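You operate a simulated robot arm through the tools that you are given. There is no shell and no other tool.

You are at the controls of a simulated robot arm. One attempt, no reset.

JOB
Put the film brake on and set it to 10 newtons.
Fine: the nut is under the clear cover, close it again; leave the machine locked off.
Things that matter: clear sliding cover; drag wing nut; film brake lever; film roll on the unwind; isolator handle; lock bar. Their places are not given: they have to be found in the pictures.

It is judged by the outcome, as a careful person would: the job done as asked, and still so three seconds after it is handed in. It fails if anything else is knocked over, pushed out of place, dropped, spilled or broken. A push-on lid holds only when it is set on centred and level and pressed home; a screw cap is set on level and turned clockwise until tight.

ROBOT AND FRAMES
A 7-joint arm with a two-finger parallel gripper, fixed in place. Base frame: the origin is at the foot of the arm, x ahead of it, y to its left, z up. Readings come in mm, rad, newtons and seconds.
With the tool pointing down near the work surface it reaches from about 300 to 860 mm from the base axis. Its first joint turns from -2.496 to 2.496 rad. Payload 3 kg.
Tool frame: the origin (TCP) lies between the finger pads and is the grasp point; the fingertips stand 30 mm ahead of it; z points along the fingers, y is the line along which they close. The gripper opens to 94 mm. The fingers are 28 mm wide and 10 mm thick; the gripper's body (50 by 96 mm) begins 55 mm behind the TCP.
Orientation is that of the tool frame in the base frame, as [roll, pitch, yaw] about the fixed x, y, z axes, in that order (R = Rz(yaw) Ry(pitch) Rx(roll)). With the fingers straight down and closing along the base's y, the tool's x points along the base's -x, its y along +y and its z along -z.

CONTROLS
- The arm moves only by the tool play_rows. Its argument "commands" is text: rows parted by semicolons, each of 7 numbers parted by spaces: the shift along the tool's x, y, z in mm, then the turn, a rotation vector about the tool's x, y, z in rad, then the closure, from 0 (fully open) to 1 (shut). In form: dx dy dz rx ry rz claw; .... A call has 1 to 20 rows; each row shifts and turns the commanded pose from where the row before left it, along the tool's axes as they then stand. Rows are played at 5 a second. More than 50 mm and 0.15 rad between two rows, or a gripper value outside its range, and nothing of the call is played. Where a pose cannot be reached the arm comes as near as it can. A force on the tool above 50 N (or 10 N above the force at the start of the call, whichever is more), or a blocked arm, ends the call early, and 0.2 s more pass. Each finger travels about 72 mm/s and halts on what it meets, pressing with about 39 N; the grip force reading is that of the motor and also rises with nothing between the fingers. The clock runs only during rows and for 0.2 s after the last one: add rows that do not move to give the fingers time. It gives the time, the measured TCP pose, the force on the tool (base axes), the opening and the grip force at its end, in the units of the frame above (readings bear some noise), with the torque about the TCP (base axes, N m) and any sound that the robot's microphone picked up, and new pictures: "views" is both (left out), scene, wrist or none.
- Cameras (640 x 400 px; columns grow to the right, rows downward): "scene" is fixed at [398.2, -647.8, 1709.7]; the picture's right is [0.93, -0.37, 0.00], its down [-0.24, -0.60, -0.76] and it looks along [0.28, 0.71, -0.65] (base axes); focal length 333 px, centre (320, 200). "wrist" rides on the gripper at [76, 14, -102] in the tool frame; the picture's right is [-0.18, 0.98, 0.00], its down [-0.75, -0.14, -0.64] and it looks along [-0.63, -0.12, 0.77] (tool axes); focal length 243 px, centre (320, 200).
- probe_pixels(camera, pixels): for up to 12 pixels [column, row] of the newest picture of that camera ("zoom" is the newest enlarged one), the place [x, y, z] in the base frame of the surface seen there, good to about 3 mm. No time passes.
- inspect(camera, box): a new picture of the part [left, top, right, bottom] of that camera's present view, enlarged. No time passes.
- close_job(): hands the job in; it is judged then, once.

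Open the gripper and draw the arm clear of the work before you hand the job in, unless the task says otherwise.

The tools are called as name(argument=value, ...) on one line, values as JSON. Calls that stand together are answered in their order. play_rows: Moves the arm, as the interface text tells. Its arguments: {"type":"object","properties":{"commands":{"type":"string"},"views":{"type":"string","enum":["both","scene","wrist","none"]}},"required":["commands"]} The other tools are called the same way: probe_pixels (camera, pixels) gives the place of the surface under pixels of a picture; inspect (camera, box) takes an enlarged picture of a part of a camera's view; close_job () hands the job in.

At the start:

```text
t: 0.0
tcp_pos: [511.4, -79.7, 1253.5]
orientation: [-3.141, 0.0, -3.14]
contact_force: [-0.4, 0.2, 0.2]
moment: [0.01, 0.01, 0.0]
width: 94.0
finger_force: 0.1
```

scene: 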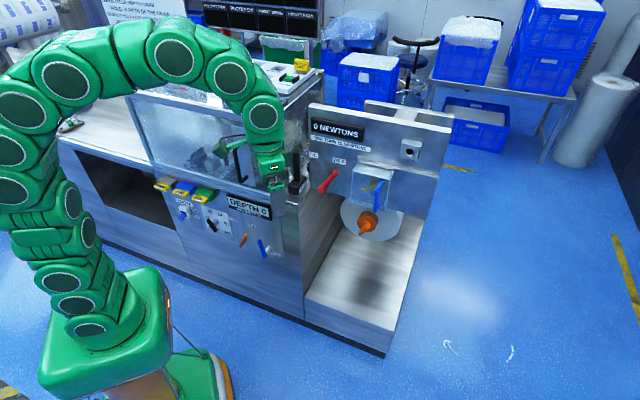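
wrist: 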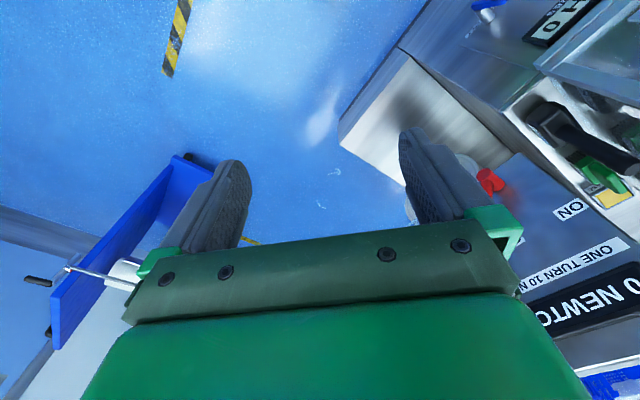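

The scene shows a machine with a panel "0 NEWTONS" at about (340,130), a red lever at (328,180), an orange thing at (367,222). I take enlarged pictures to see details.

inspect(camera="scene", box=[290, 90, 460, 250])

inspect(camera="scene", box=[140, 150, 300, 270])

inspect(camera="scene", box=[90, 0, 330, 110])

```text
2.50 times, centred on (375, 170) of scene
```

zoom: 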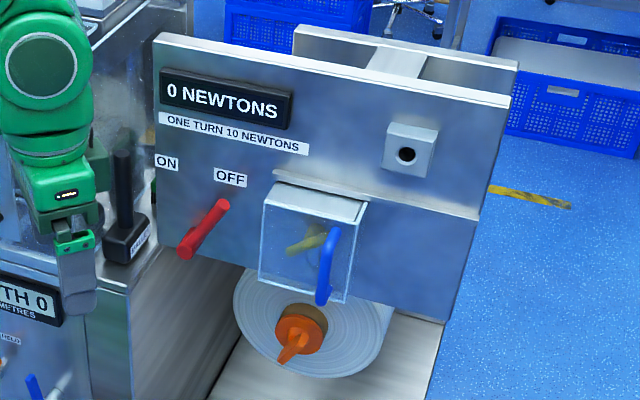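

```text
3.33 times, centred on (220, 210) of scene
```

zoom: 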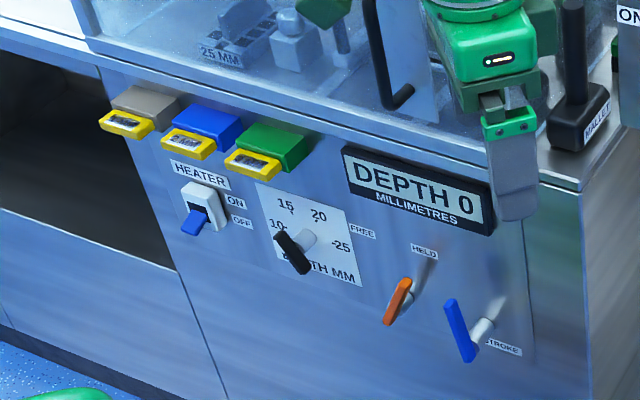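

```text
2.67 times, centred on (210, 55) of scene
```

zoom: 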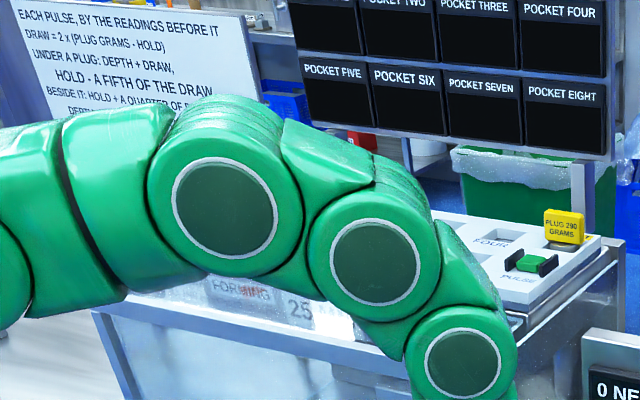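

The first zoom shows the red lever, the clear cover with a blue handle, a yellow nut behind it and a grey box with a black hole. I look closer at the cover, the box at (410,150) and the orange piece on the roll.

inspect(camera="scene", box=[335, 150, 415, 200])

inspect(camera="scene", box=[335, 190, 415, 250])

inspect(camera="scene", box=[300, 100, 380, 150])

inspect(camera="scene", box=[380, 90, 460, 170])

inspect(camera="scene", box=[300, 145, 360, 205])

```text
8.00 times, centred on (375, 175) of scene
```

zoom: 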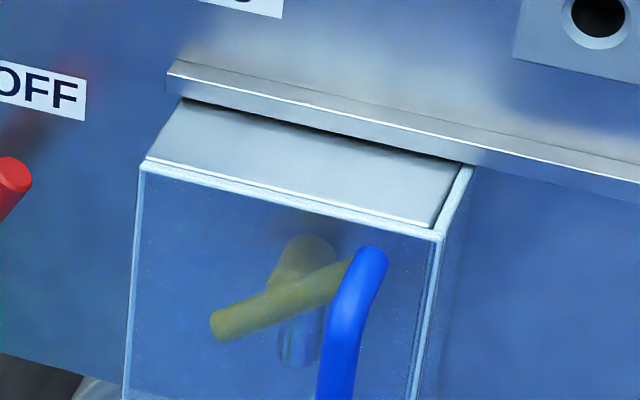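

```text
6.67 times, centred on (375, 220) of scene
```

zoom: 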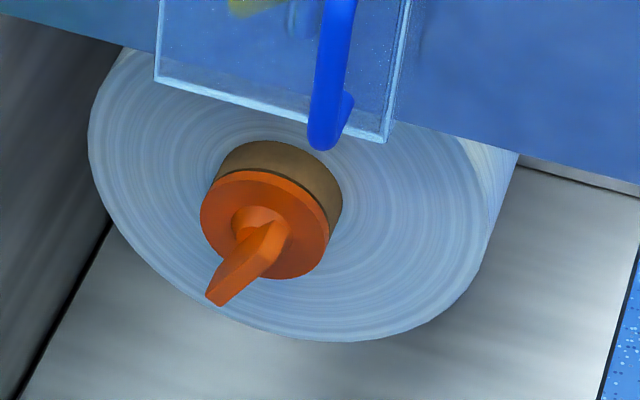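

```text
8.00 times, centred on (340, 125) of scene
```

zoom: 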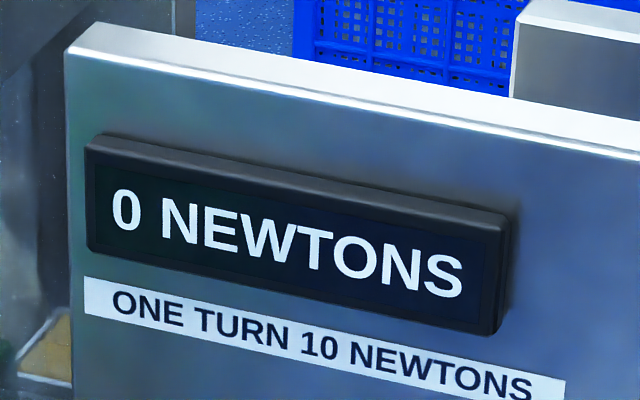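

```text
5.00 times, centred on (420, 130) of scene
```

zoom: 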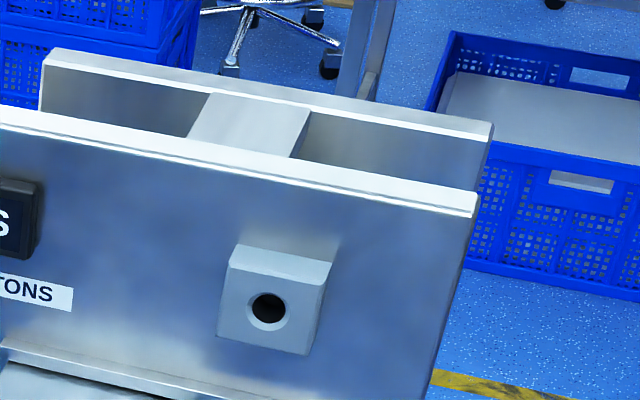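

```text
6.67 times, centred on (330, 175) of scene
```

zoom: 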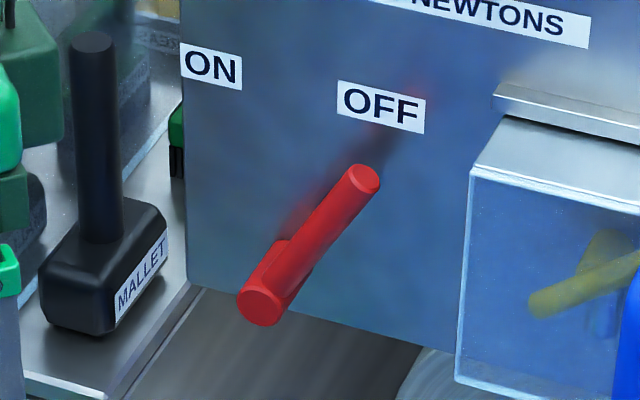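

I now probe the 3D positions of the key features: lever, cover, handle, rail, box, roll knob.

probe_pixels(camera="scene", pixels=[[323, 190], [334, 171], [366, 225], [371, 213], [376, 207], [382, 183], [411, 150], [310, 104], [450, 128], [436, 180], [354, 171], [391, 179]])

inspect(camera="scene", box=[60, 130, 220, 260])

inspect(camera="scene", box=[200, 60, 330, 150])

inspect(camera="wrist", box=[320, 0, 640, 200])

```text
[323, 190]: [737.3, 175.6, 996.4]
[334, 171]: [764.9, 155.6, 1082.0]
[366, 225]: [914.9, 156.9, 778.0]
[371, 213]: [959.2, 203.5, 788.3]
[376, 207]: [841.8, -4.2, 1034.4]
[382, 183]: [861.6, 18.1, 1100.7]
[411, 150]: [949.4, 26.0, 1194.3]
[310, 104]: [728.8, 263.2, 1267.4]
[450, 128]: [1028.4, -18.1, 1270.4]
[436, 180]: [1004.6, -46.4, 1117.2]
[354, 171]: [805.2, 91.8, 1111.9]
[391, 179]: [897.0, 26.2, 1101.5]
```

```text
3.08 times, centred on (140, 195) of scene
```

zoom: 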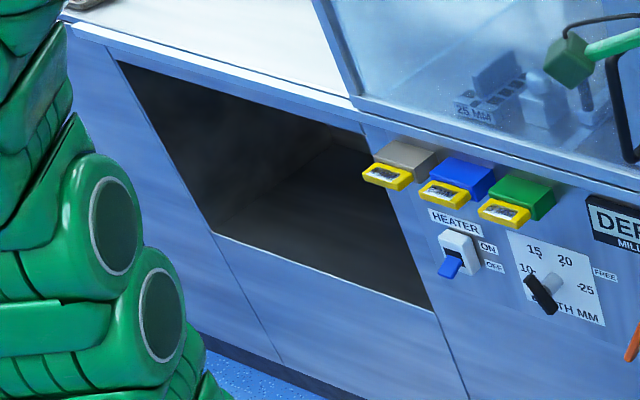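

```text
4.44 times, centred on (265, 105) of scene
```

zoom: 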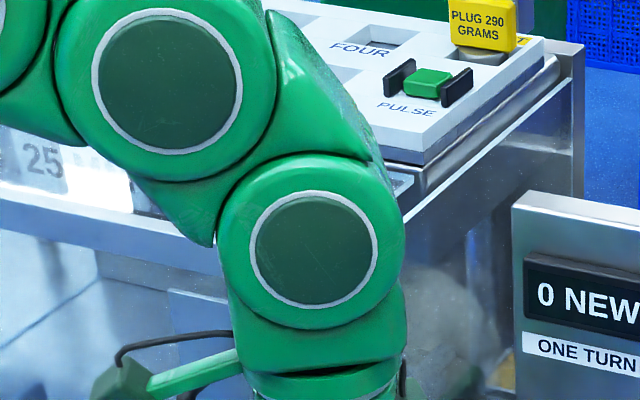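

```text
2.00 times, centred on (480, 100) of wrist
```

zoom: 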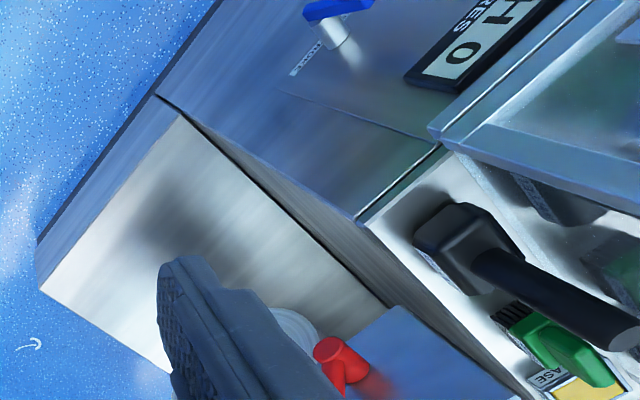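

Panel runs along (0.73,-0.68) and faces (-0.68,-0.73). I still have to find the isolator and lock bar; I inspect more of the scene, including the blue and orange handles near (243,240) and (263,247) and the upper area.

inspect(camera="scene", box=[225, 190, 305, 270])

inspect(camera="scene", box=[0, 0, 140, 130])

inspect(camera="scene", box=[0, 230, 240, 400])

inspect(camera="scene", box=[170, 130, 310, 220])

inspect(camera="scene", box=[380, 0, 640, 170])

inspect(camera="wrist", box=[0, 140, 200, 400])

```text
5.00 times, centred on (265, 230) of scene
```

zoom: 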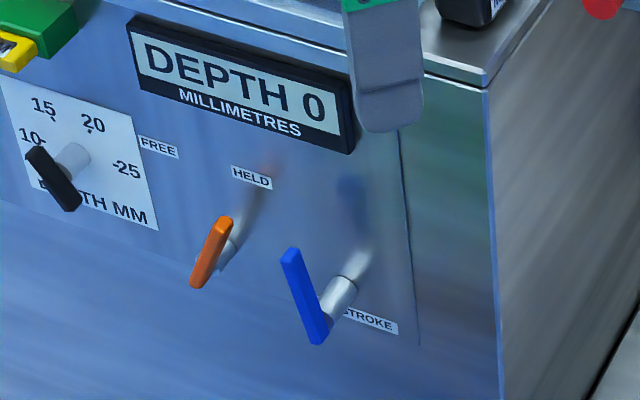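

```text
3.08 times, centred on (70, 65) of scene
```

zoom: 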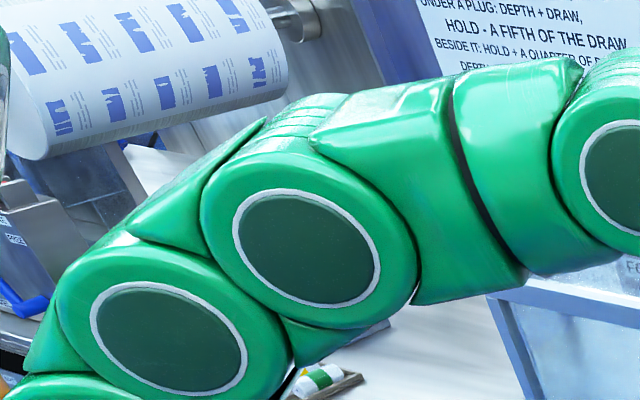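

```text
2.35 times, centred on (120, 315) of scene
```

zoom: 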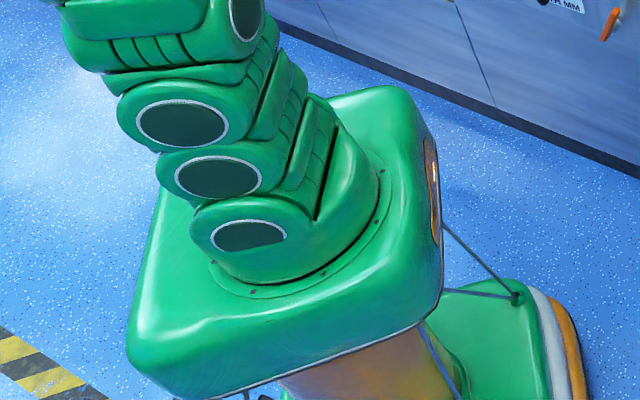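

```text
4.44 times, centred on (240, 175) of scene
```

zoom: 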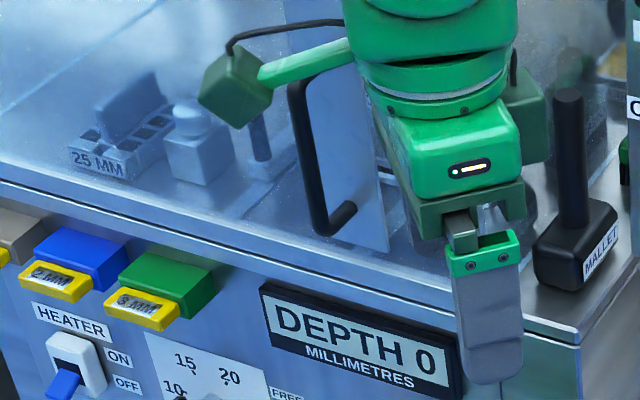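

```text
2.35 times, centred on (510, 85) of scene
```

zoom: 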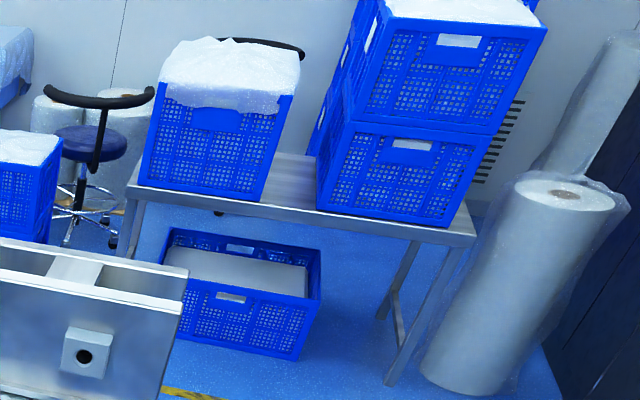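

```text
1.54 times, centred on (100, 270) of wrist
```

zoom: 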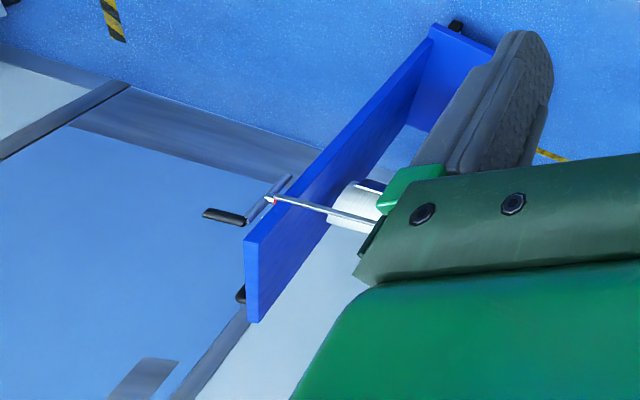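

The wrist view shows something at its left (blue panel at (200,240), rod, handles) which may be another machine to the right of the arm. I probe these and the top-left of the scene.

probe_pixels(camera="wrist", pixels=[[100, 250], [185, 175], [80, 268], [38, 280], [125, 268], [50, 310], [20, 300], [340, 130], [320, 50]])

probe_pixels(camera="scene", pixels=[[8, 97], [4, 75], [40, 20], [70, 125], [20, 140], [350, 280], [500, 300], [140, 300], [200, 350], [313, 155], [338, 161], [345, 139]])

inspect(camera="scene", box=[0, 50, 60, 130])

inspect(camera="wrist", box=[0, 220, 130, 340])

```text
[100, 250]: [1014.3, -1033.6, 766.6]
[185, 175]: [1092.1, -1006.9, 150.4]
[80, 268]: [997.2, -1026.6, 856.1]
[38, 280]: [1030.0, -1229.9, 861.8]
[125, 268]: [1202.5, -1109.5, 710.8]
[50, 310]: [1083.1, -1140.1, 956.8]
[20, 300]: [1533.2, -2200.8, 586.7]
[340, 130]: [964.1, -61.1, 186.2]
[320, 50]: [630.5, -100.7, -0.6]
```

```text
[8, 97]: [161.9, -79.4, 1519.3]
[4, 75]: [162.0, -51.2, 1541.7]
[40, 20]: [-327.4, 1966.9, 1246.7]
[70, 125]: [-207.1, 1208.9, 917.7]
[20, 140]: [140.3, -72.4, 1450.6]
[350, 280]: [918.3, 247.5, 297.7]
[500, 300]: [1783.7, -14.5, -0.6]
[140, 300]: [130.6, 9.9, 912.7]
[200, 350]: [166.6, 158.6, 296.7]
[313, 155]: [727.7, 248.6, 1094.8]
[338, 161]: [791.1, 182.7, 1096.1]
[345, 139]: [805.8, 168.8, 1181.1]
```

```text
5.00 times, centred on (30, 90) of scene
```

zoom: 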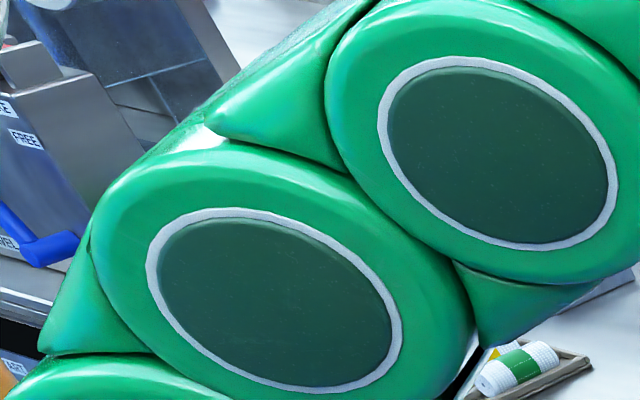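

```text
3.33 times, centred on (65, 280) of wrist
```

zoom: 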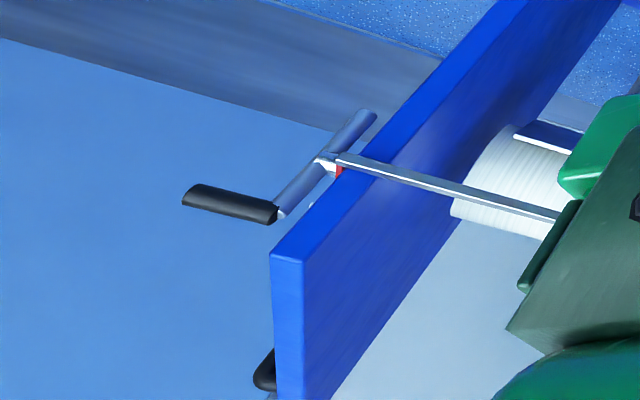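

No isolator seen yet; it may be behind the arm. I move the gripper forward, away from the machine front (panel plane is ~260 mm beyond), then tilt it to point horizontally so the wrist camera faces the panel.

play_rows(commands="-40 0 0 0 0 0 0;-40 0 0 0 0 0 0;-40 0 0 0 0 0 0;-40 0 0 0 0 0 0;0 0 0 0 -0.14 0 0;0 0 0 0 -0.14 0 0;0 0 0 0 -0.14 0 0;0 0 0 0 -0.14 0 0;0 0 0 0 0 0 0", views="both")

```text
t: 2.0
tcp_pos: [671.3, -80.0, 1253.7]
orientation: [-3.141, 0.561, -3.141]
contact_force: [0.2, 0.1, 0.7]
moment: [0.04, 0.0, -0.03]
width: 93.9
finger_force: 0.1
```

scene: 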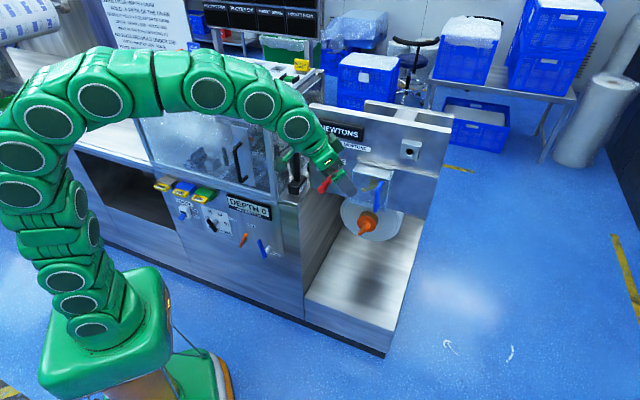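
wrist: 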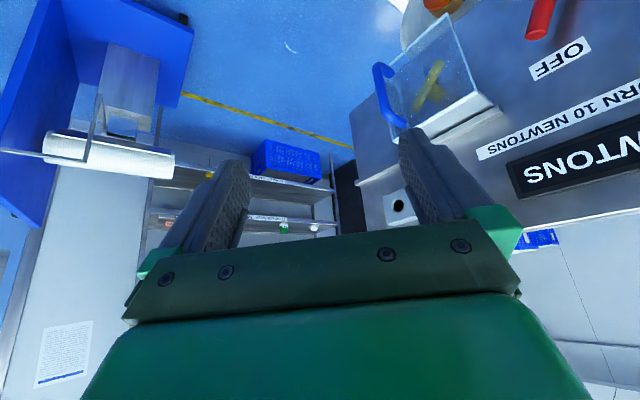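

The tilt works. The wrist view (upside-down) shows the panel with cover and blue handle at (390,95). I inspect newly exposed machine areas in the scene.

inspect(camera="scene", box=[200, 90, 320, 200])

inspect(camera="scene", box=[230, 30, 330, 110])

inspect(camera="wrist", box=[340, 0, 640, 240])

inspect(camera="wrist", box=[0, 0, 340, 250])

```text
3.64 times, centred on (260, 145) of scene
```

zoom: 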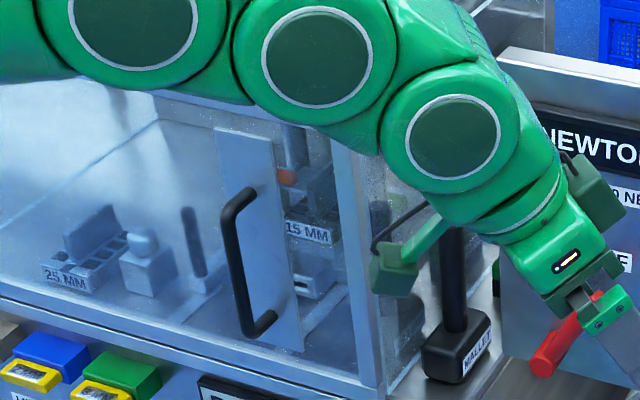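

```text
5.00 times, centred on (280, 70) of scene
```

zoom: 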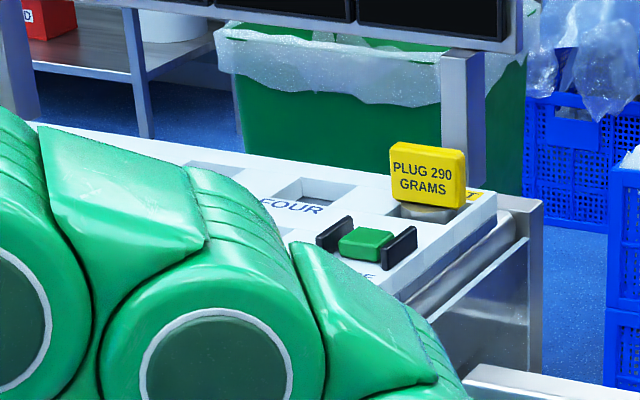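

```text
1.67 times, centred on (490, 120) of wrist
```

zoom: 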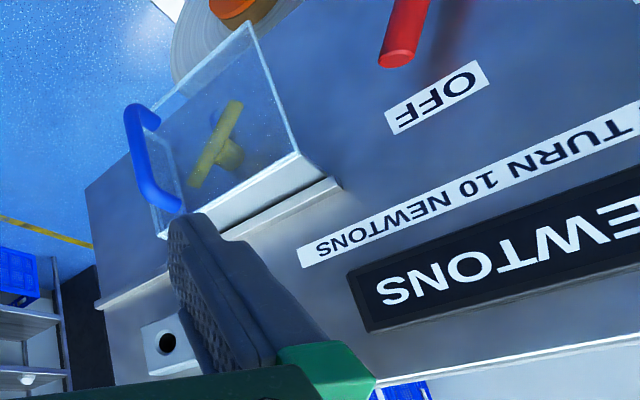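

```text
1.60 times, centred on (170, 125) of wrist
```

zoom: 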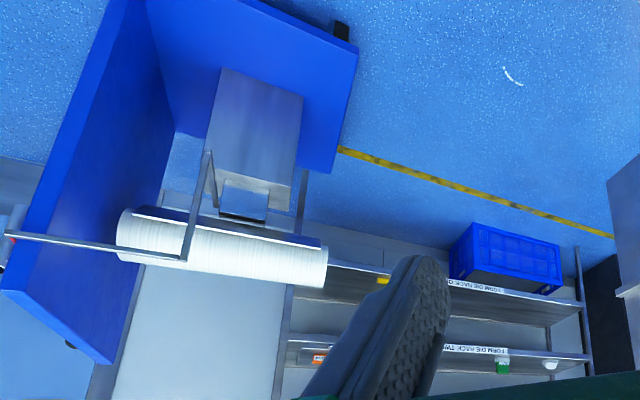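

The wing nut is at zoom (218,145) under the cover. I inspect the left parts of the scene for the isolator.

inspect(camera="scene", box=[0, 0, 110, 70])

inspect(camera="scene", box=[80, 100, 240, 230])

inspect(camera="scene", box=[0, 180, 60, 260])

inspect(camera="scene", box=[0, 330, 240, 400])

inspect(camera="scene", box=[90, 0, 330, 80])

```text
5.71 times, centred on (55, 35) of scene
```

zoom: 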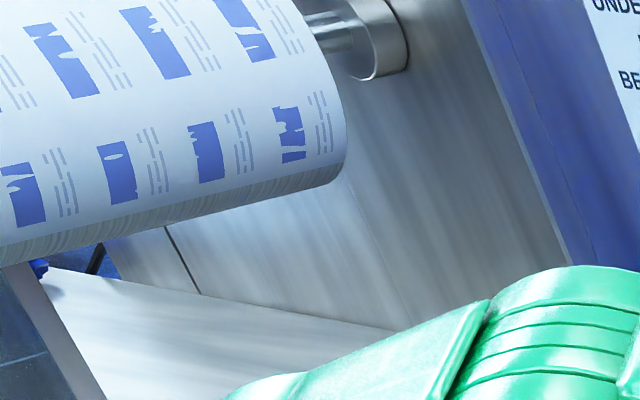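

```text
3.08 times, centred on (160, 165) of scene
```

zoom: 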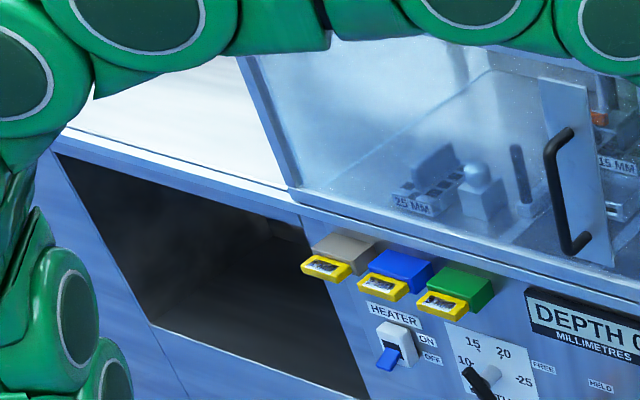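

```text
5.00 times, centred on (30, 220) of scene
```

zoom: 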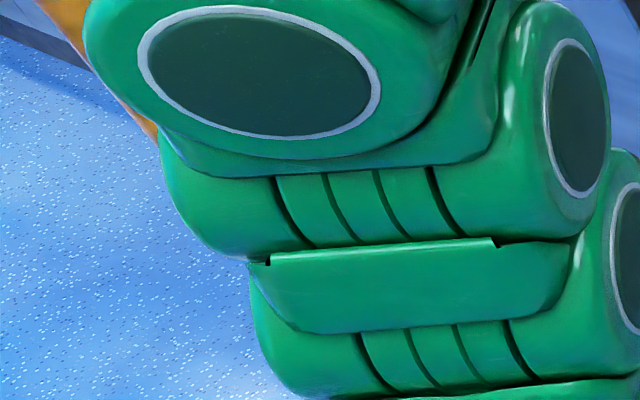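

```text
2.67 times, centred on (120, 365) of scene
```

zoom: 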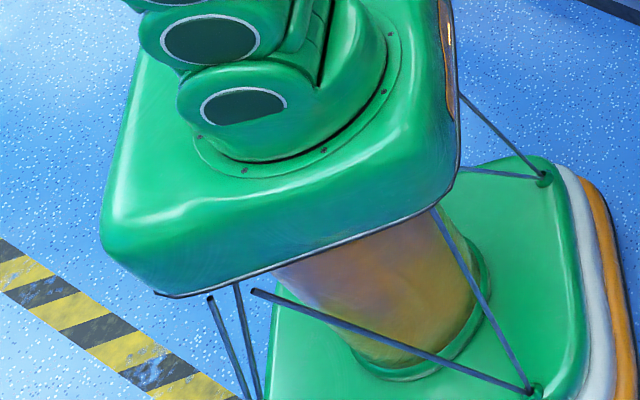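

```text
2.67 times, centred on (210, 40) of scene
```

zoom: 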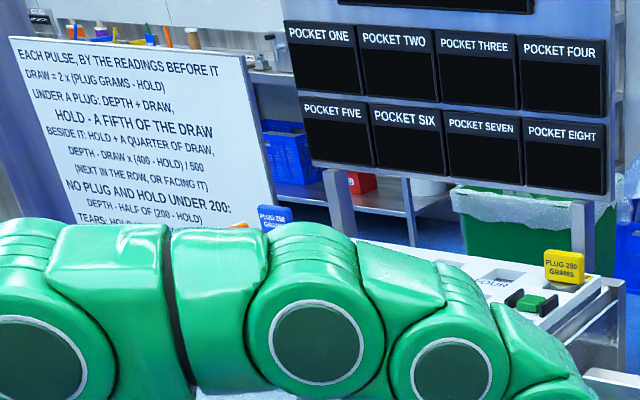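

No isolator visible yet. I finish tilting to horizontal and yaw to face the panel squarely, then look at its surroundings.

play_rows(commands="0 0 0 0 -0.14 0 0;0 0 0 0 -0.14 0 0;0 0 0 0 -0.14 0 0;0 0 0 0 -0.14 0 0;0 0 0 0 -0.14 0 0;0 0 0 0 -0.14 0 0;0 0 0 0 -0.14 0 0;0 0 0 0 -0.03 0 0;0 0 0 -0.14 0 0 0;0 0 0 -0.14 0 0 0;0 0 0 -0.14 0 0 0;0 0 0 -0.14 0 0 0;0 0 0 -0.14 0 0 0;0 0 0 -0.12 0 0 0;0 0 0 0 0 0 0", views="both")

```text
t: 5.2
tcp_pos: [670.3, -79.8, 1254.4]
orientation: [2.803, 1.57, -2.658]
contact_force: [0.0, 0.3, 0.7]
moment: [-0.02, 0.01, -0.01]
width: 94.0
finger_force: 0.2
```

scene: 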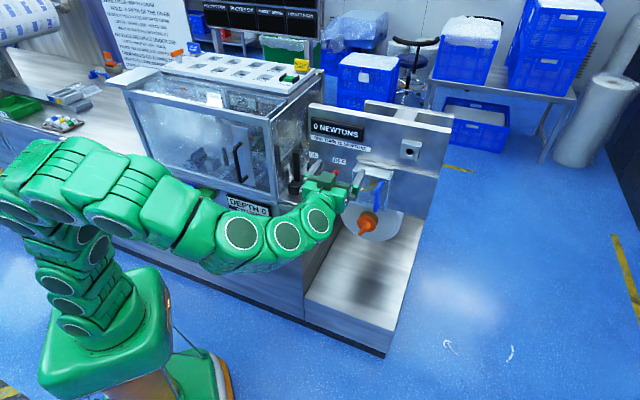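
wrist: 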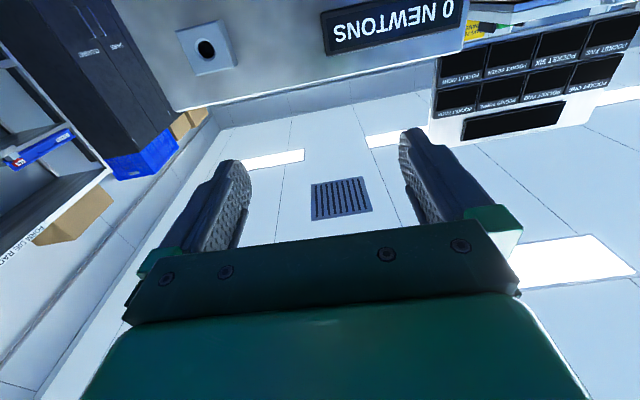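

The arm has cleared the upper left. I see something orange at (108,62) and (175,52), and more items at left; I enlarge them.

inspect(camera="scene", box=[80, 30, 200, 110])

inspect(camera="scene", box=[0, 40, 110, 140])

inspect(camera="scene", box=[170, 30, 330, 120])

inspect(camera="scene", box=[110, 70, 310, 210])

```text
5.00 times, centred on (140, 70) of scene
```

zoom: 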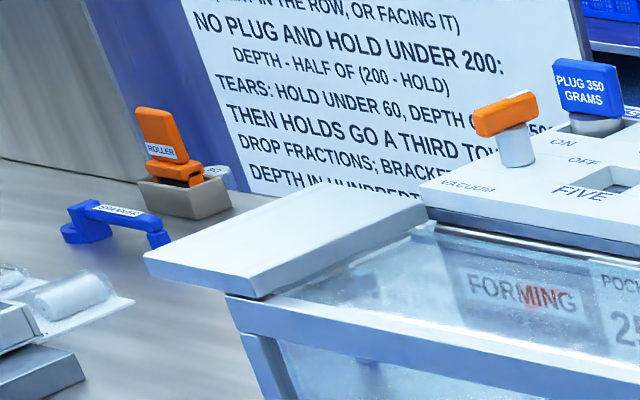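

```text
4.00 times, centred on (55, 90) of scene
```

zoom: 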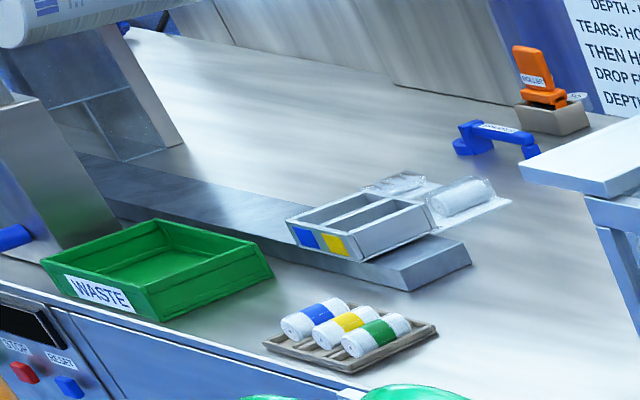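

```text
4.00 times, centred on (250, 75) of scene
```

zoom: 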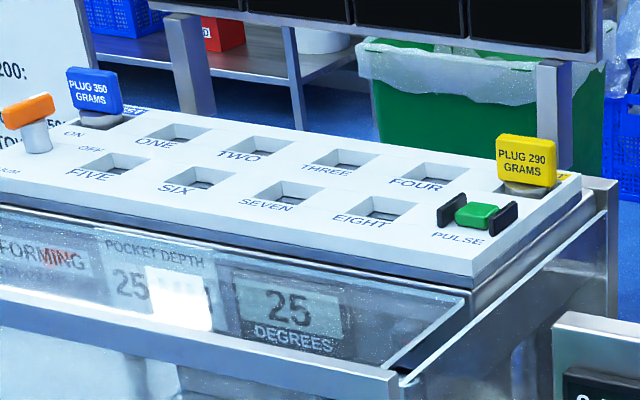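

```text
2.86 times, centred on (210, 140) of scene
```

zoom: 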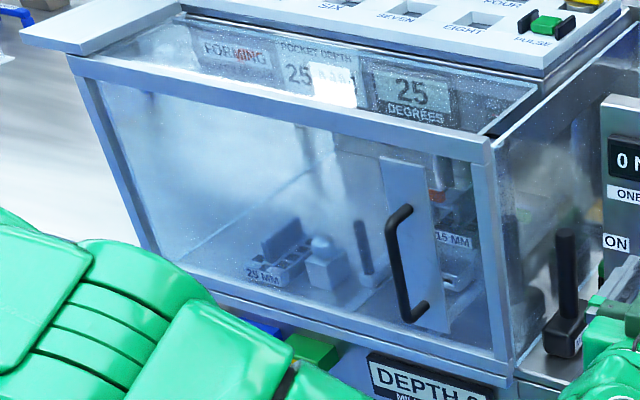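

In the left zoom there are STOP/READY buttons and an orange handle at scene (1,138) — possibly the isolator. I probe that area.

probe_pixels(camera="scene", pixels=[[1, 138], [6, 133], [17, 137], [3, 99], [8, 122], [20, 125], [60, 140], [90, 112], [108, 62], [30, 100]])

inspect(camera="scene", box=[0, 100, 40, 150])

inspect(camera="scene", box=[0, 55, 40, 105])

```text
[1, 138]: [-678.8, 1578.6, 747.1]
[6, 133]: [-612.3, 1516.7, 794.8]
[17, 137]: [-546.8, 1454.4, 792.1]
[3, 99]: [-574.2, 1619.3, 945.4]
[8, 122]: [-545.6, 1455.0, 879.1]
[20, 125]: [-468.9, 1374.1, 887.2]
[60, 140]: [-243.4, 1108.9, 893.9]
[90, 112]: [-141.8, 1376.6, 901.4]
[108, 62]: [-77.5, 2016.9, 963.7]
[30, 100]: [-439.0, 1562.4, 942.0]
```

```text
8.00 times, centred on (20, 125) of scene
```

zoom: 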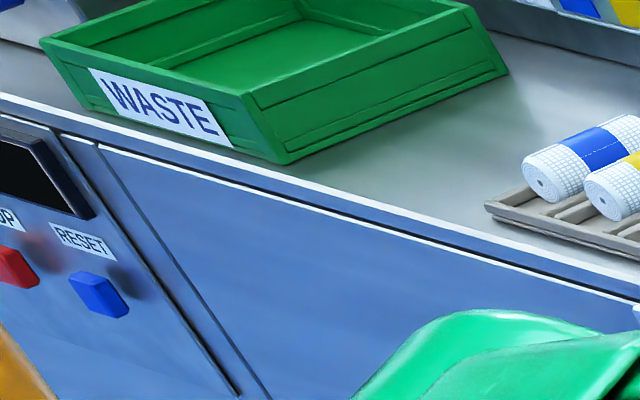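

```text
8.00 times, centred on (20, 80) of scene
```

zoom: 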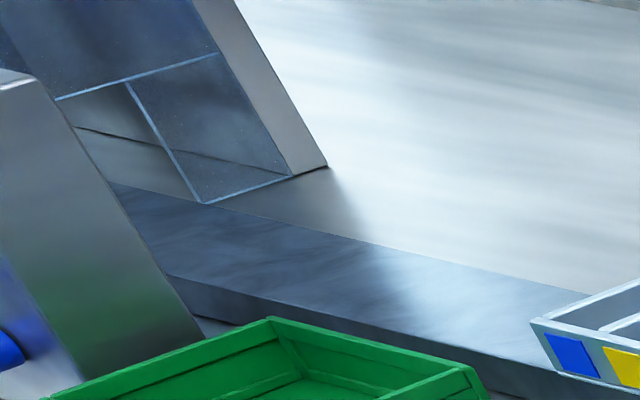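

The left section is ~1.6 m off. To search the front face hidden by the arm, I untilt and slide left along the front (staying ~200 mm clear of it) and look.

play_rows(commands="0 0 0 0 0.14 0 0;0 0 0 0 0.14 0 0;0 0 0 0 0.14 0 0;0 0 0 0 0.14 0 0;0 0 0 0 0.14 0 0;0 0 0 0 0.14 0 0;0 45 0 0 0 0 0;0 45 0 0 0 0 0;0 45 0 0 0 0 0;0 45 0 0 0 0 0;0 45 0 0 0 0 0;0 45 0 0 0 0 0;0 45 0 0 0 0 0;0 45 0 0 0 0 0;0 45 0 0 0 0 0;0 45 0 0 0 0 0;0 0 0 0 0 0 0", views="both")

```text
t: 8.3
tcp_pos: [476.9, 51.5, 1125.4]
orientation: [2.792, 0.503, -2.811]
contact_force: [0.5, -0.3, 0.0]
moment: [0.03, -0.06, -0.03]
width: 94.2
finger_force: 0.0
stopped in row 15: the arm was blocked; the commanded pose is now the measured one
```

scene: 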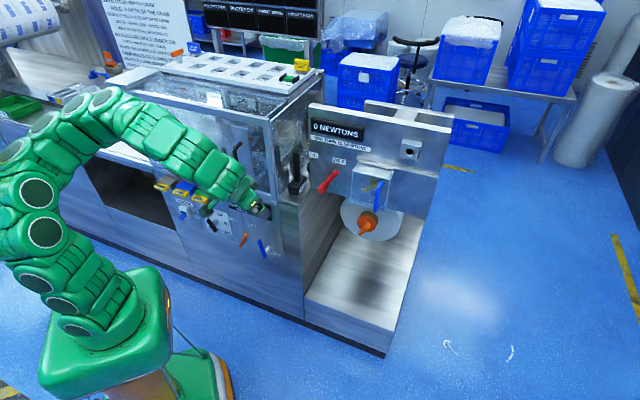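
wrist: 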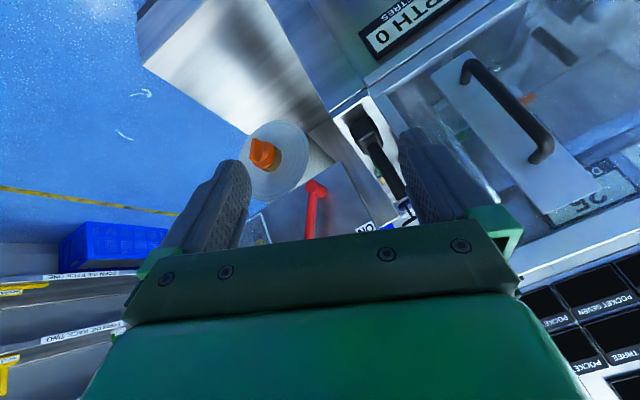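

The arm was blocked there (no contact force, likely a joint limit). I reorient the tool to a clean tilted-down pose with yaw 45° and move up to about (318,318,1300), well clear of the front.

play_rows(commands="0 0 0 0.0426 0.0242 -0.130 0;0 0 0 0.0426 0.0242 -0.130 0;0 0 0 0.0426 0.0242 -0.130 0;-18.9 37.6 -14.6 0 0 0 0;-18.9 37.6 -14.6 0 0 0 0;-18.9 37.6 -14.6 0 0 0 0;-18.9 37.6 -14.6 0 0 0 0;-18.9 37.6 -14.6 0 0 0 0;-18.9 37.6 -14.6 0 0 0 0;-18.9 37.6 -14.6 0 0 0 0;-18.9 37.6 -14.6 0 0 0 0;0 0 0 0 0 0 0", views="both")

```text
t: 9.5
tcp_pos: [470.6, 17.1, 1104.8]
orientation: [3.029, 0.423, -2.587]
contact_force: [-0.4, 0.3, 1.0]
moment: [-0.01, 0.04, -0.02]
width: 94.1
finger_force: 0.3
stopped in row 5: the arm was blocked; the commanded pose is now the measured one
```

scene: 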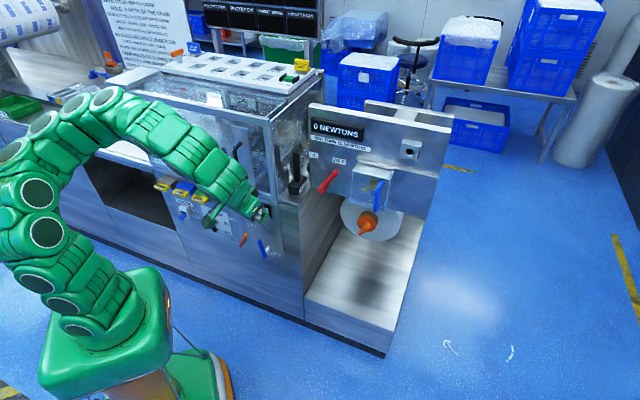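
wrist: 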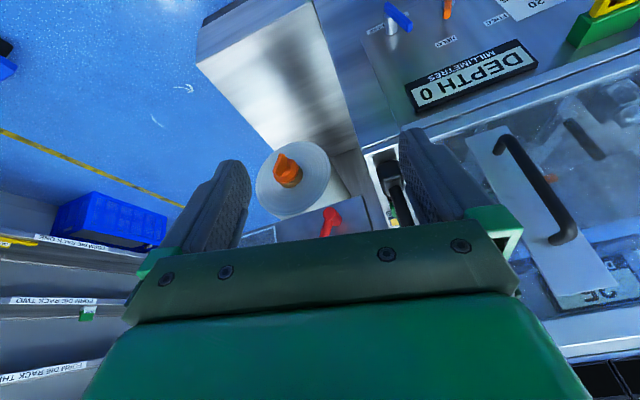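

Blocked again without contact, so a joint limit or the arm's fold is likely. I try a slow pure raise to see whether the arm is free that way.

play_rows(commands="-8.2 2 -18.1 0 0 0 0;-8.2 2 -18.1 0 0 0 0;-8.2 2 -18.1 0 0 0 0;-8.2 2 -18.1 0 0 0 0;-8.2 2 -18.1 0 0 0 0;0 0 0 0 0 0 0", views="scene")

```text
t: 11.1
tcp_pos: [481.5, 6.3, 1176.2]
orientation: [2.92, 0.401, -2.632]
contact_force: [-0.6, 0.0, -0.7]
moment: [-0.04, -0.01, -0.02]
width: 93.9
finger_force: 0.0
stopped in row 6: the arm was blocked; the commanded pose is now the measured one
```

scene: 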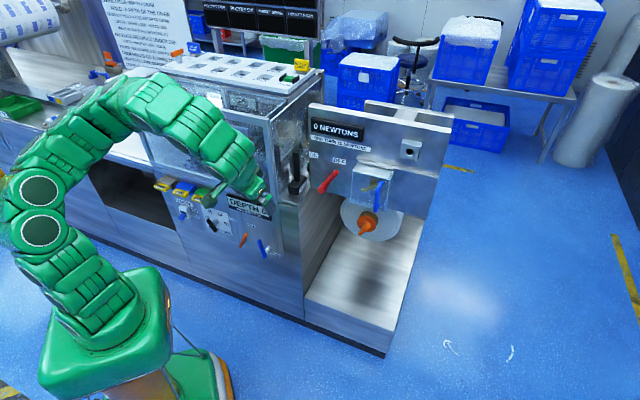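

The pattern fits a joint-7 limit on this side (negative turn about tool z is exhausted). I turn the gripper the other way, +2.9 rad about its own axis, in free space; this also brings the camera above the tool when it is horizontal.

play_rows(commands="0 0 0 0 0 0.145 0;0 0 0 0 0 0.145 0;0 0 0 0 0 0.145 0;0 0 0 0 0 0.145 0;0 0 0 0 0 0.145 0;0 0 0 0 0 0.145 0;0 0 0 0 0 0.145 0;0 0 0 0 0 0.145 0;0 0 0 0 0 0.145 0;0 0 0 0 0 0.145 0;0 0 0 0 0 0.145 0;0 0 0 0 0 0.145 0;0 0 0 0 0 0.145 0;0 0 0 0 0 0.145 0;0 0 0 0 0 0.145 0;0 0 0 0 0 0.145 0;0 0 0 0 0 0.145 0;0 0 0 0 0 0.145 0;0 0 0 0 0 0.145 0;0 0 0 0 0 0.145 0", views="both")

```text
t: 15.3
tcp_pos: [94.6, -189.0, 1072.0]
orientation: [-3.04, -0.446, 0.777]
contact_force: [-0.4, 0.3, 0.5]
moment: [-0.01, 0.03, 0.0]
width: 93.7
finger_force: 0.0
out of reach, approached as far as the arm can: row 10, 11, 12, 13, 14, 15, 16, 17, 18, 19, 20
```

scene: 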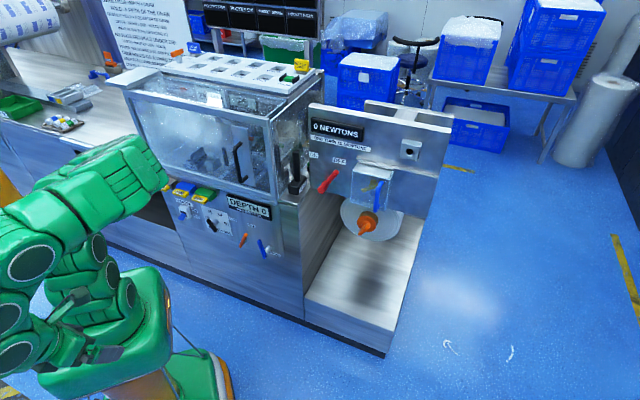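
wrist: 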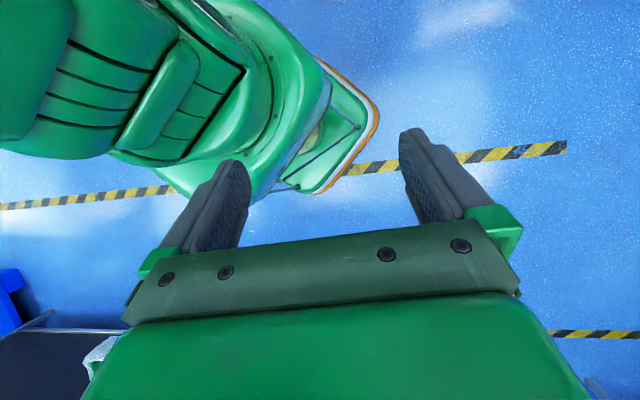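

The solver drifted: TCP is now at (95,-189,1072), near the base, still without contact. I play a few still rows to see where it settles.

play_rows(commands="0 0 0 0 0 0 0;0 0 0 0 0 0 0;0 0 0 0 0 0 0", views="both")

```text
t: 16.1
tcp_pos: [95.5, -189.8, 1071.6]
orientation: [-3.04, -0.444, 0.779]
contact_force: [0.3, 1.1, 0.1]
moment: [-0.01, -0.01, -0.01]
width: 94.4
finger_force: 0.1
```

scene: 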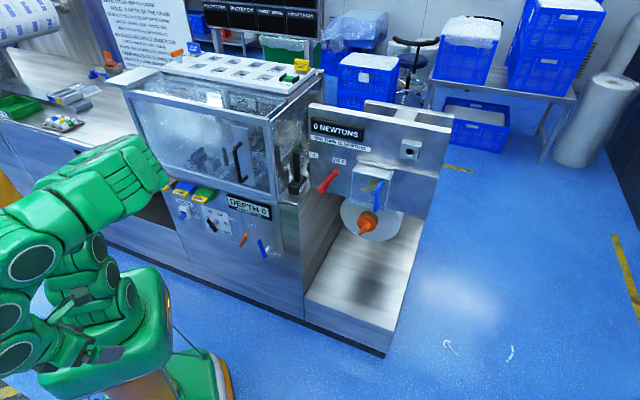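
wrist: 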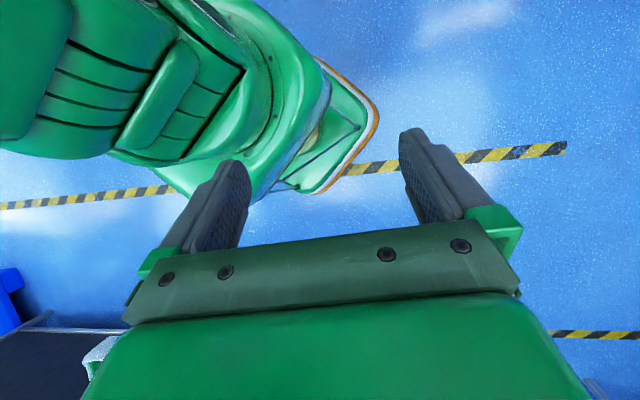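

The commanded pose now equals the measured one; the orientation (tool x up-forward, y along the panel) is what I want. I move it back out in front: up 120 mm, then +x in steps.

play_rows(commands="17.3 -3.7 -35.9 0 0 0 0;17.3 -3.7 -35.9 0 0 0 0;17.3 -3.7 -35.9 0 0 0 0;25.7 29.1 9.4 0 0 0 0;25.7 29.1 9.4 0 0 0 0;25.7 29.1 9.4 0 0 0 0;25.7 29.1 9.4 0 0 0 0;0 0 0 0 0 0 0", views="both")

```text
t: 17.9
tcp_pos: [90.5, -166.6, 1103.9]
orientation: [-3.038, -0.441, 0.776]
contact_force: [0.0, 0.6, -0.4]
moment: [0.01, 0.0, 0.02]
width: 94.1
finger_force: 0.1
out of reach, approached as far as the arm can: row 1, 2, 3, 4, 5, 6, 7
```

scene: 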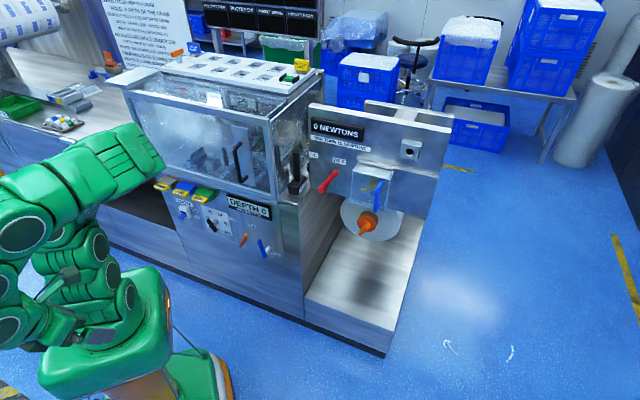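
wrist: 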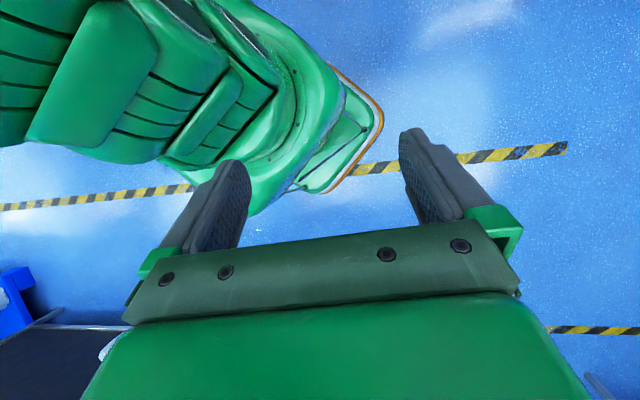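

The arm is folded into an awkward shape. I probe several points along its links to understand the configuration before unwinding.

probe_pixels(camera="scene", pixels=[[25, 235], [25, 195], [60, 175], [110, 160], [145, 155], [100, 245], [125, 295], [10, 325], [50, 235], [100, 335], [60, 320], [70, 275]])

inspect(camera="scene", box=[0, 110, 200, 390])

```text
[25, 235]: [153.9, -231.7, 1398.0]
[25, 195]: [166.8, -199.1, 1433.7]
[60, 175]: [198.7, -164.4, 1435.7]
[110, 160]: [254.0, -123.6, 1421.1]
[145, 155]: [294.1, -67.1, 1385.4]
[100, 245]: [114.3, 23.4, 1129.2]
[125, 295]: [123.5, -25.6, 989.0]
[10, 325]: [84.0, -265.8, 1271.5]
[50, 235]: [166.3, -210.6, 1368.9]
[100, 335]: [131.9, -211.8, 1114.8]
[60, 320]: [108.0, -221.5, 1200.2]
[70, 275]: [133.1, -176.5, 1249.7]
```

```text
1.43 times, centred on (100, 250) of scene
```

zoom: 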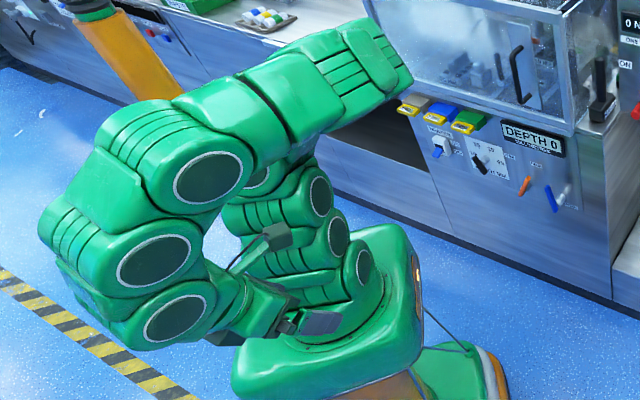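

The forearm is folded back beside the base. In this view a black-topped orange post shows near scene (35,140); I enlarge that before unwinding.

inspect(camera="scene", box=[0, 100, 70, 160])

probe_pixels(camera="scene", pixels=[[32, 118], [45, 140], [52, 128], [8, 118], [25, 112]])

inspect(camera="wrist", box=[0, 180, 160, 400])

```text
6.67 times, centred on (35, 130) of scene
```

zoom: 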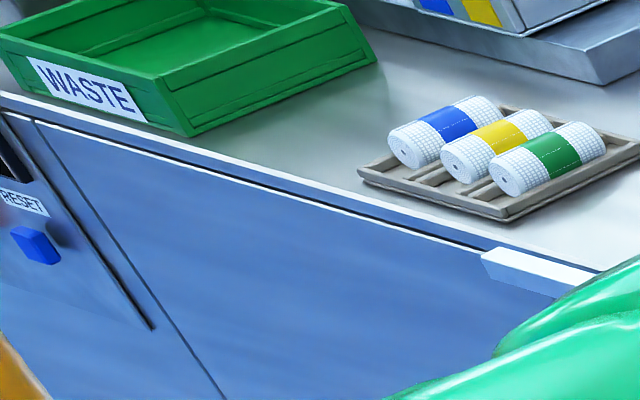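

```text
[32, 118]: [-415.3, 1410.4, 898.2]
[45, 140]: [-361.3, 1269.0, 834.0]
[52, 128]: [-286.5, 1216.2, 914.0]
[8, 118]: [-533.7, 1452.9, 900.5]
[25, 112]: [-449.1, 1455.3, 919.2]
```

```text
1.82 times, centred on (80, 290) of wrist
```

zoom: 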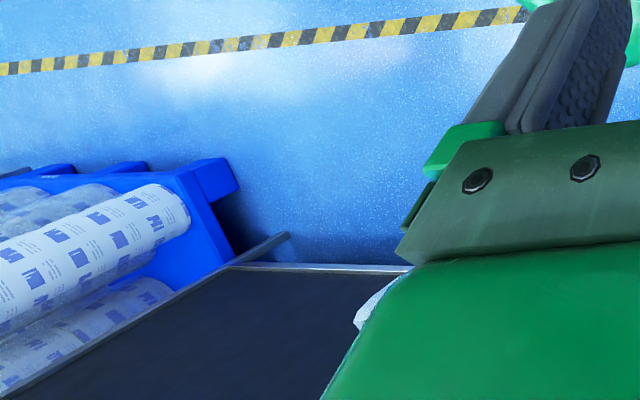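

The tall zoom showed area beyond the left picture edge. I use tall narrow boxes at both edges to widen the view.

inspect(camera="scene", box=[0, 0, 4, 400])

inspect(camera="scene", box=[0, 90, 4, 250])

inspect(camera="scene", box=[636, 0, 640, 400])

```text
1.00 times, centred on (2, 200) of scene (not enlarged: the box is as wide or as high as the picture)
```

zoom: 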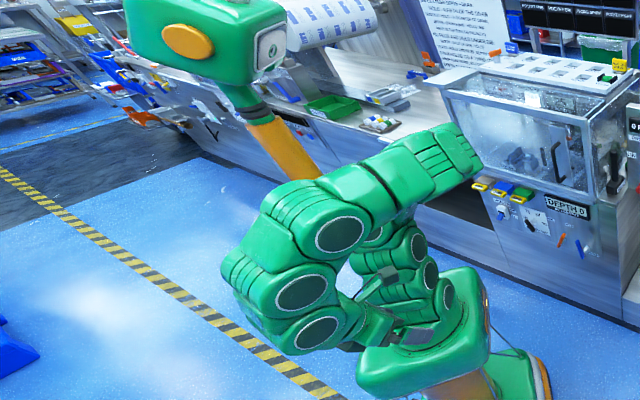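

```text
2.50 times, centred on (2, 170) of scene
```

zoom: 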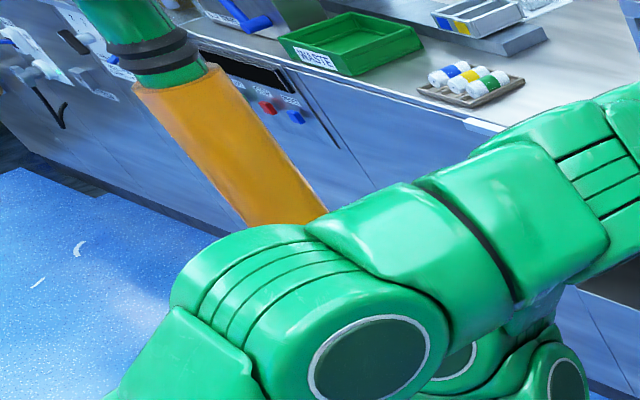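

```text
1.00 times, centred on (638, 200) of scene (not enlarged: the box is as wide or as high as the picture)
```

zoom: 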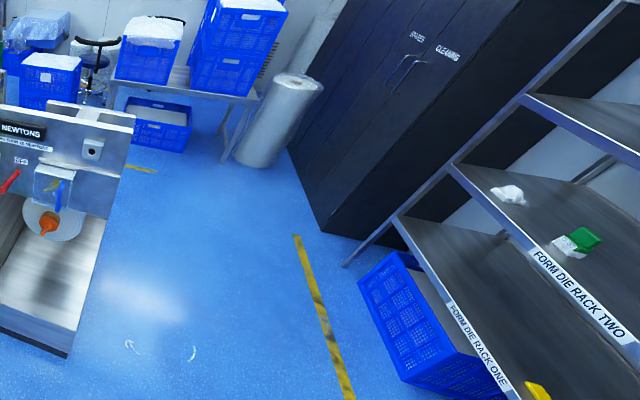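

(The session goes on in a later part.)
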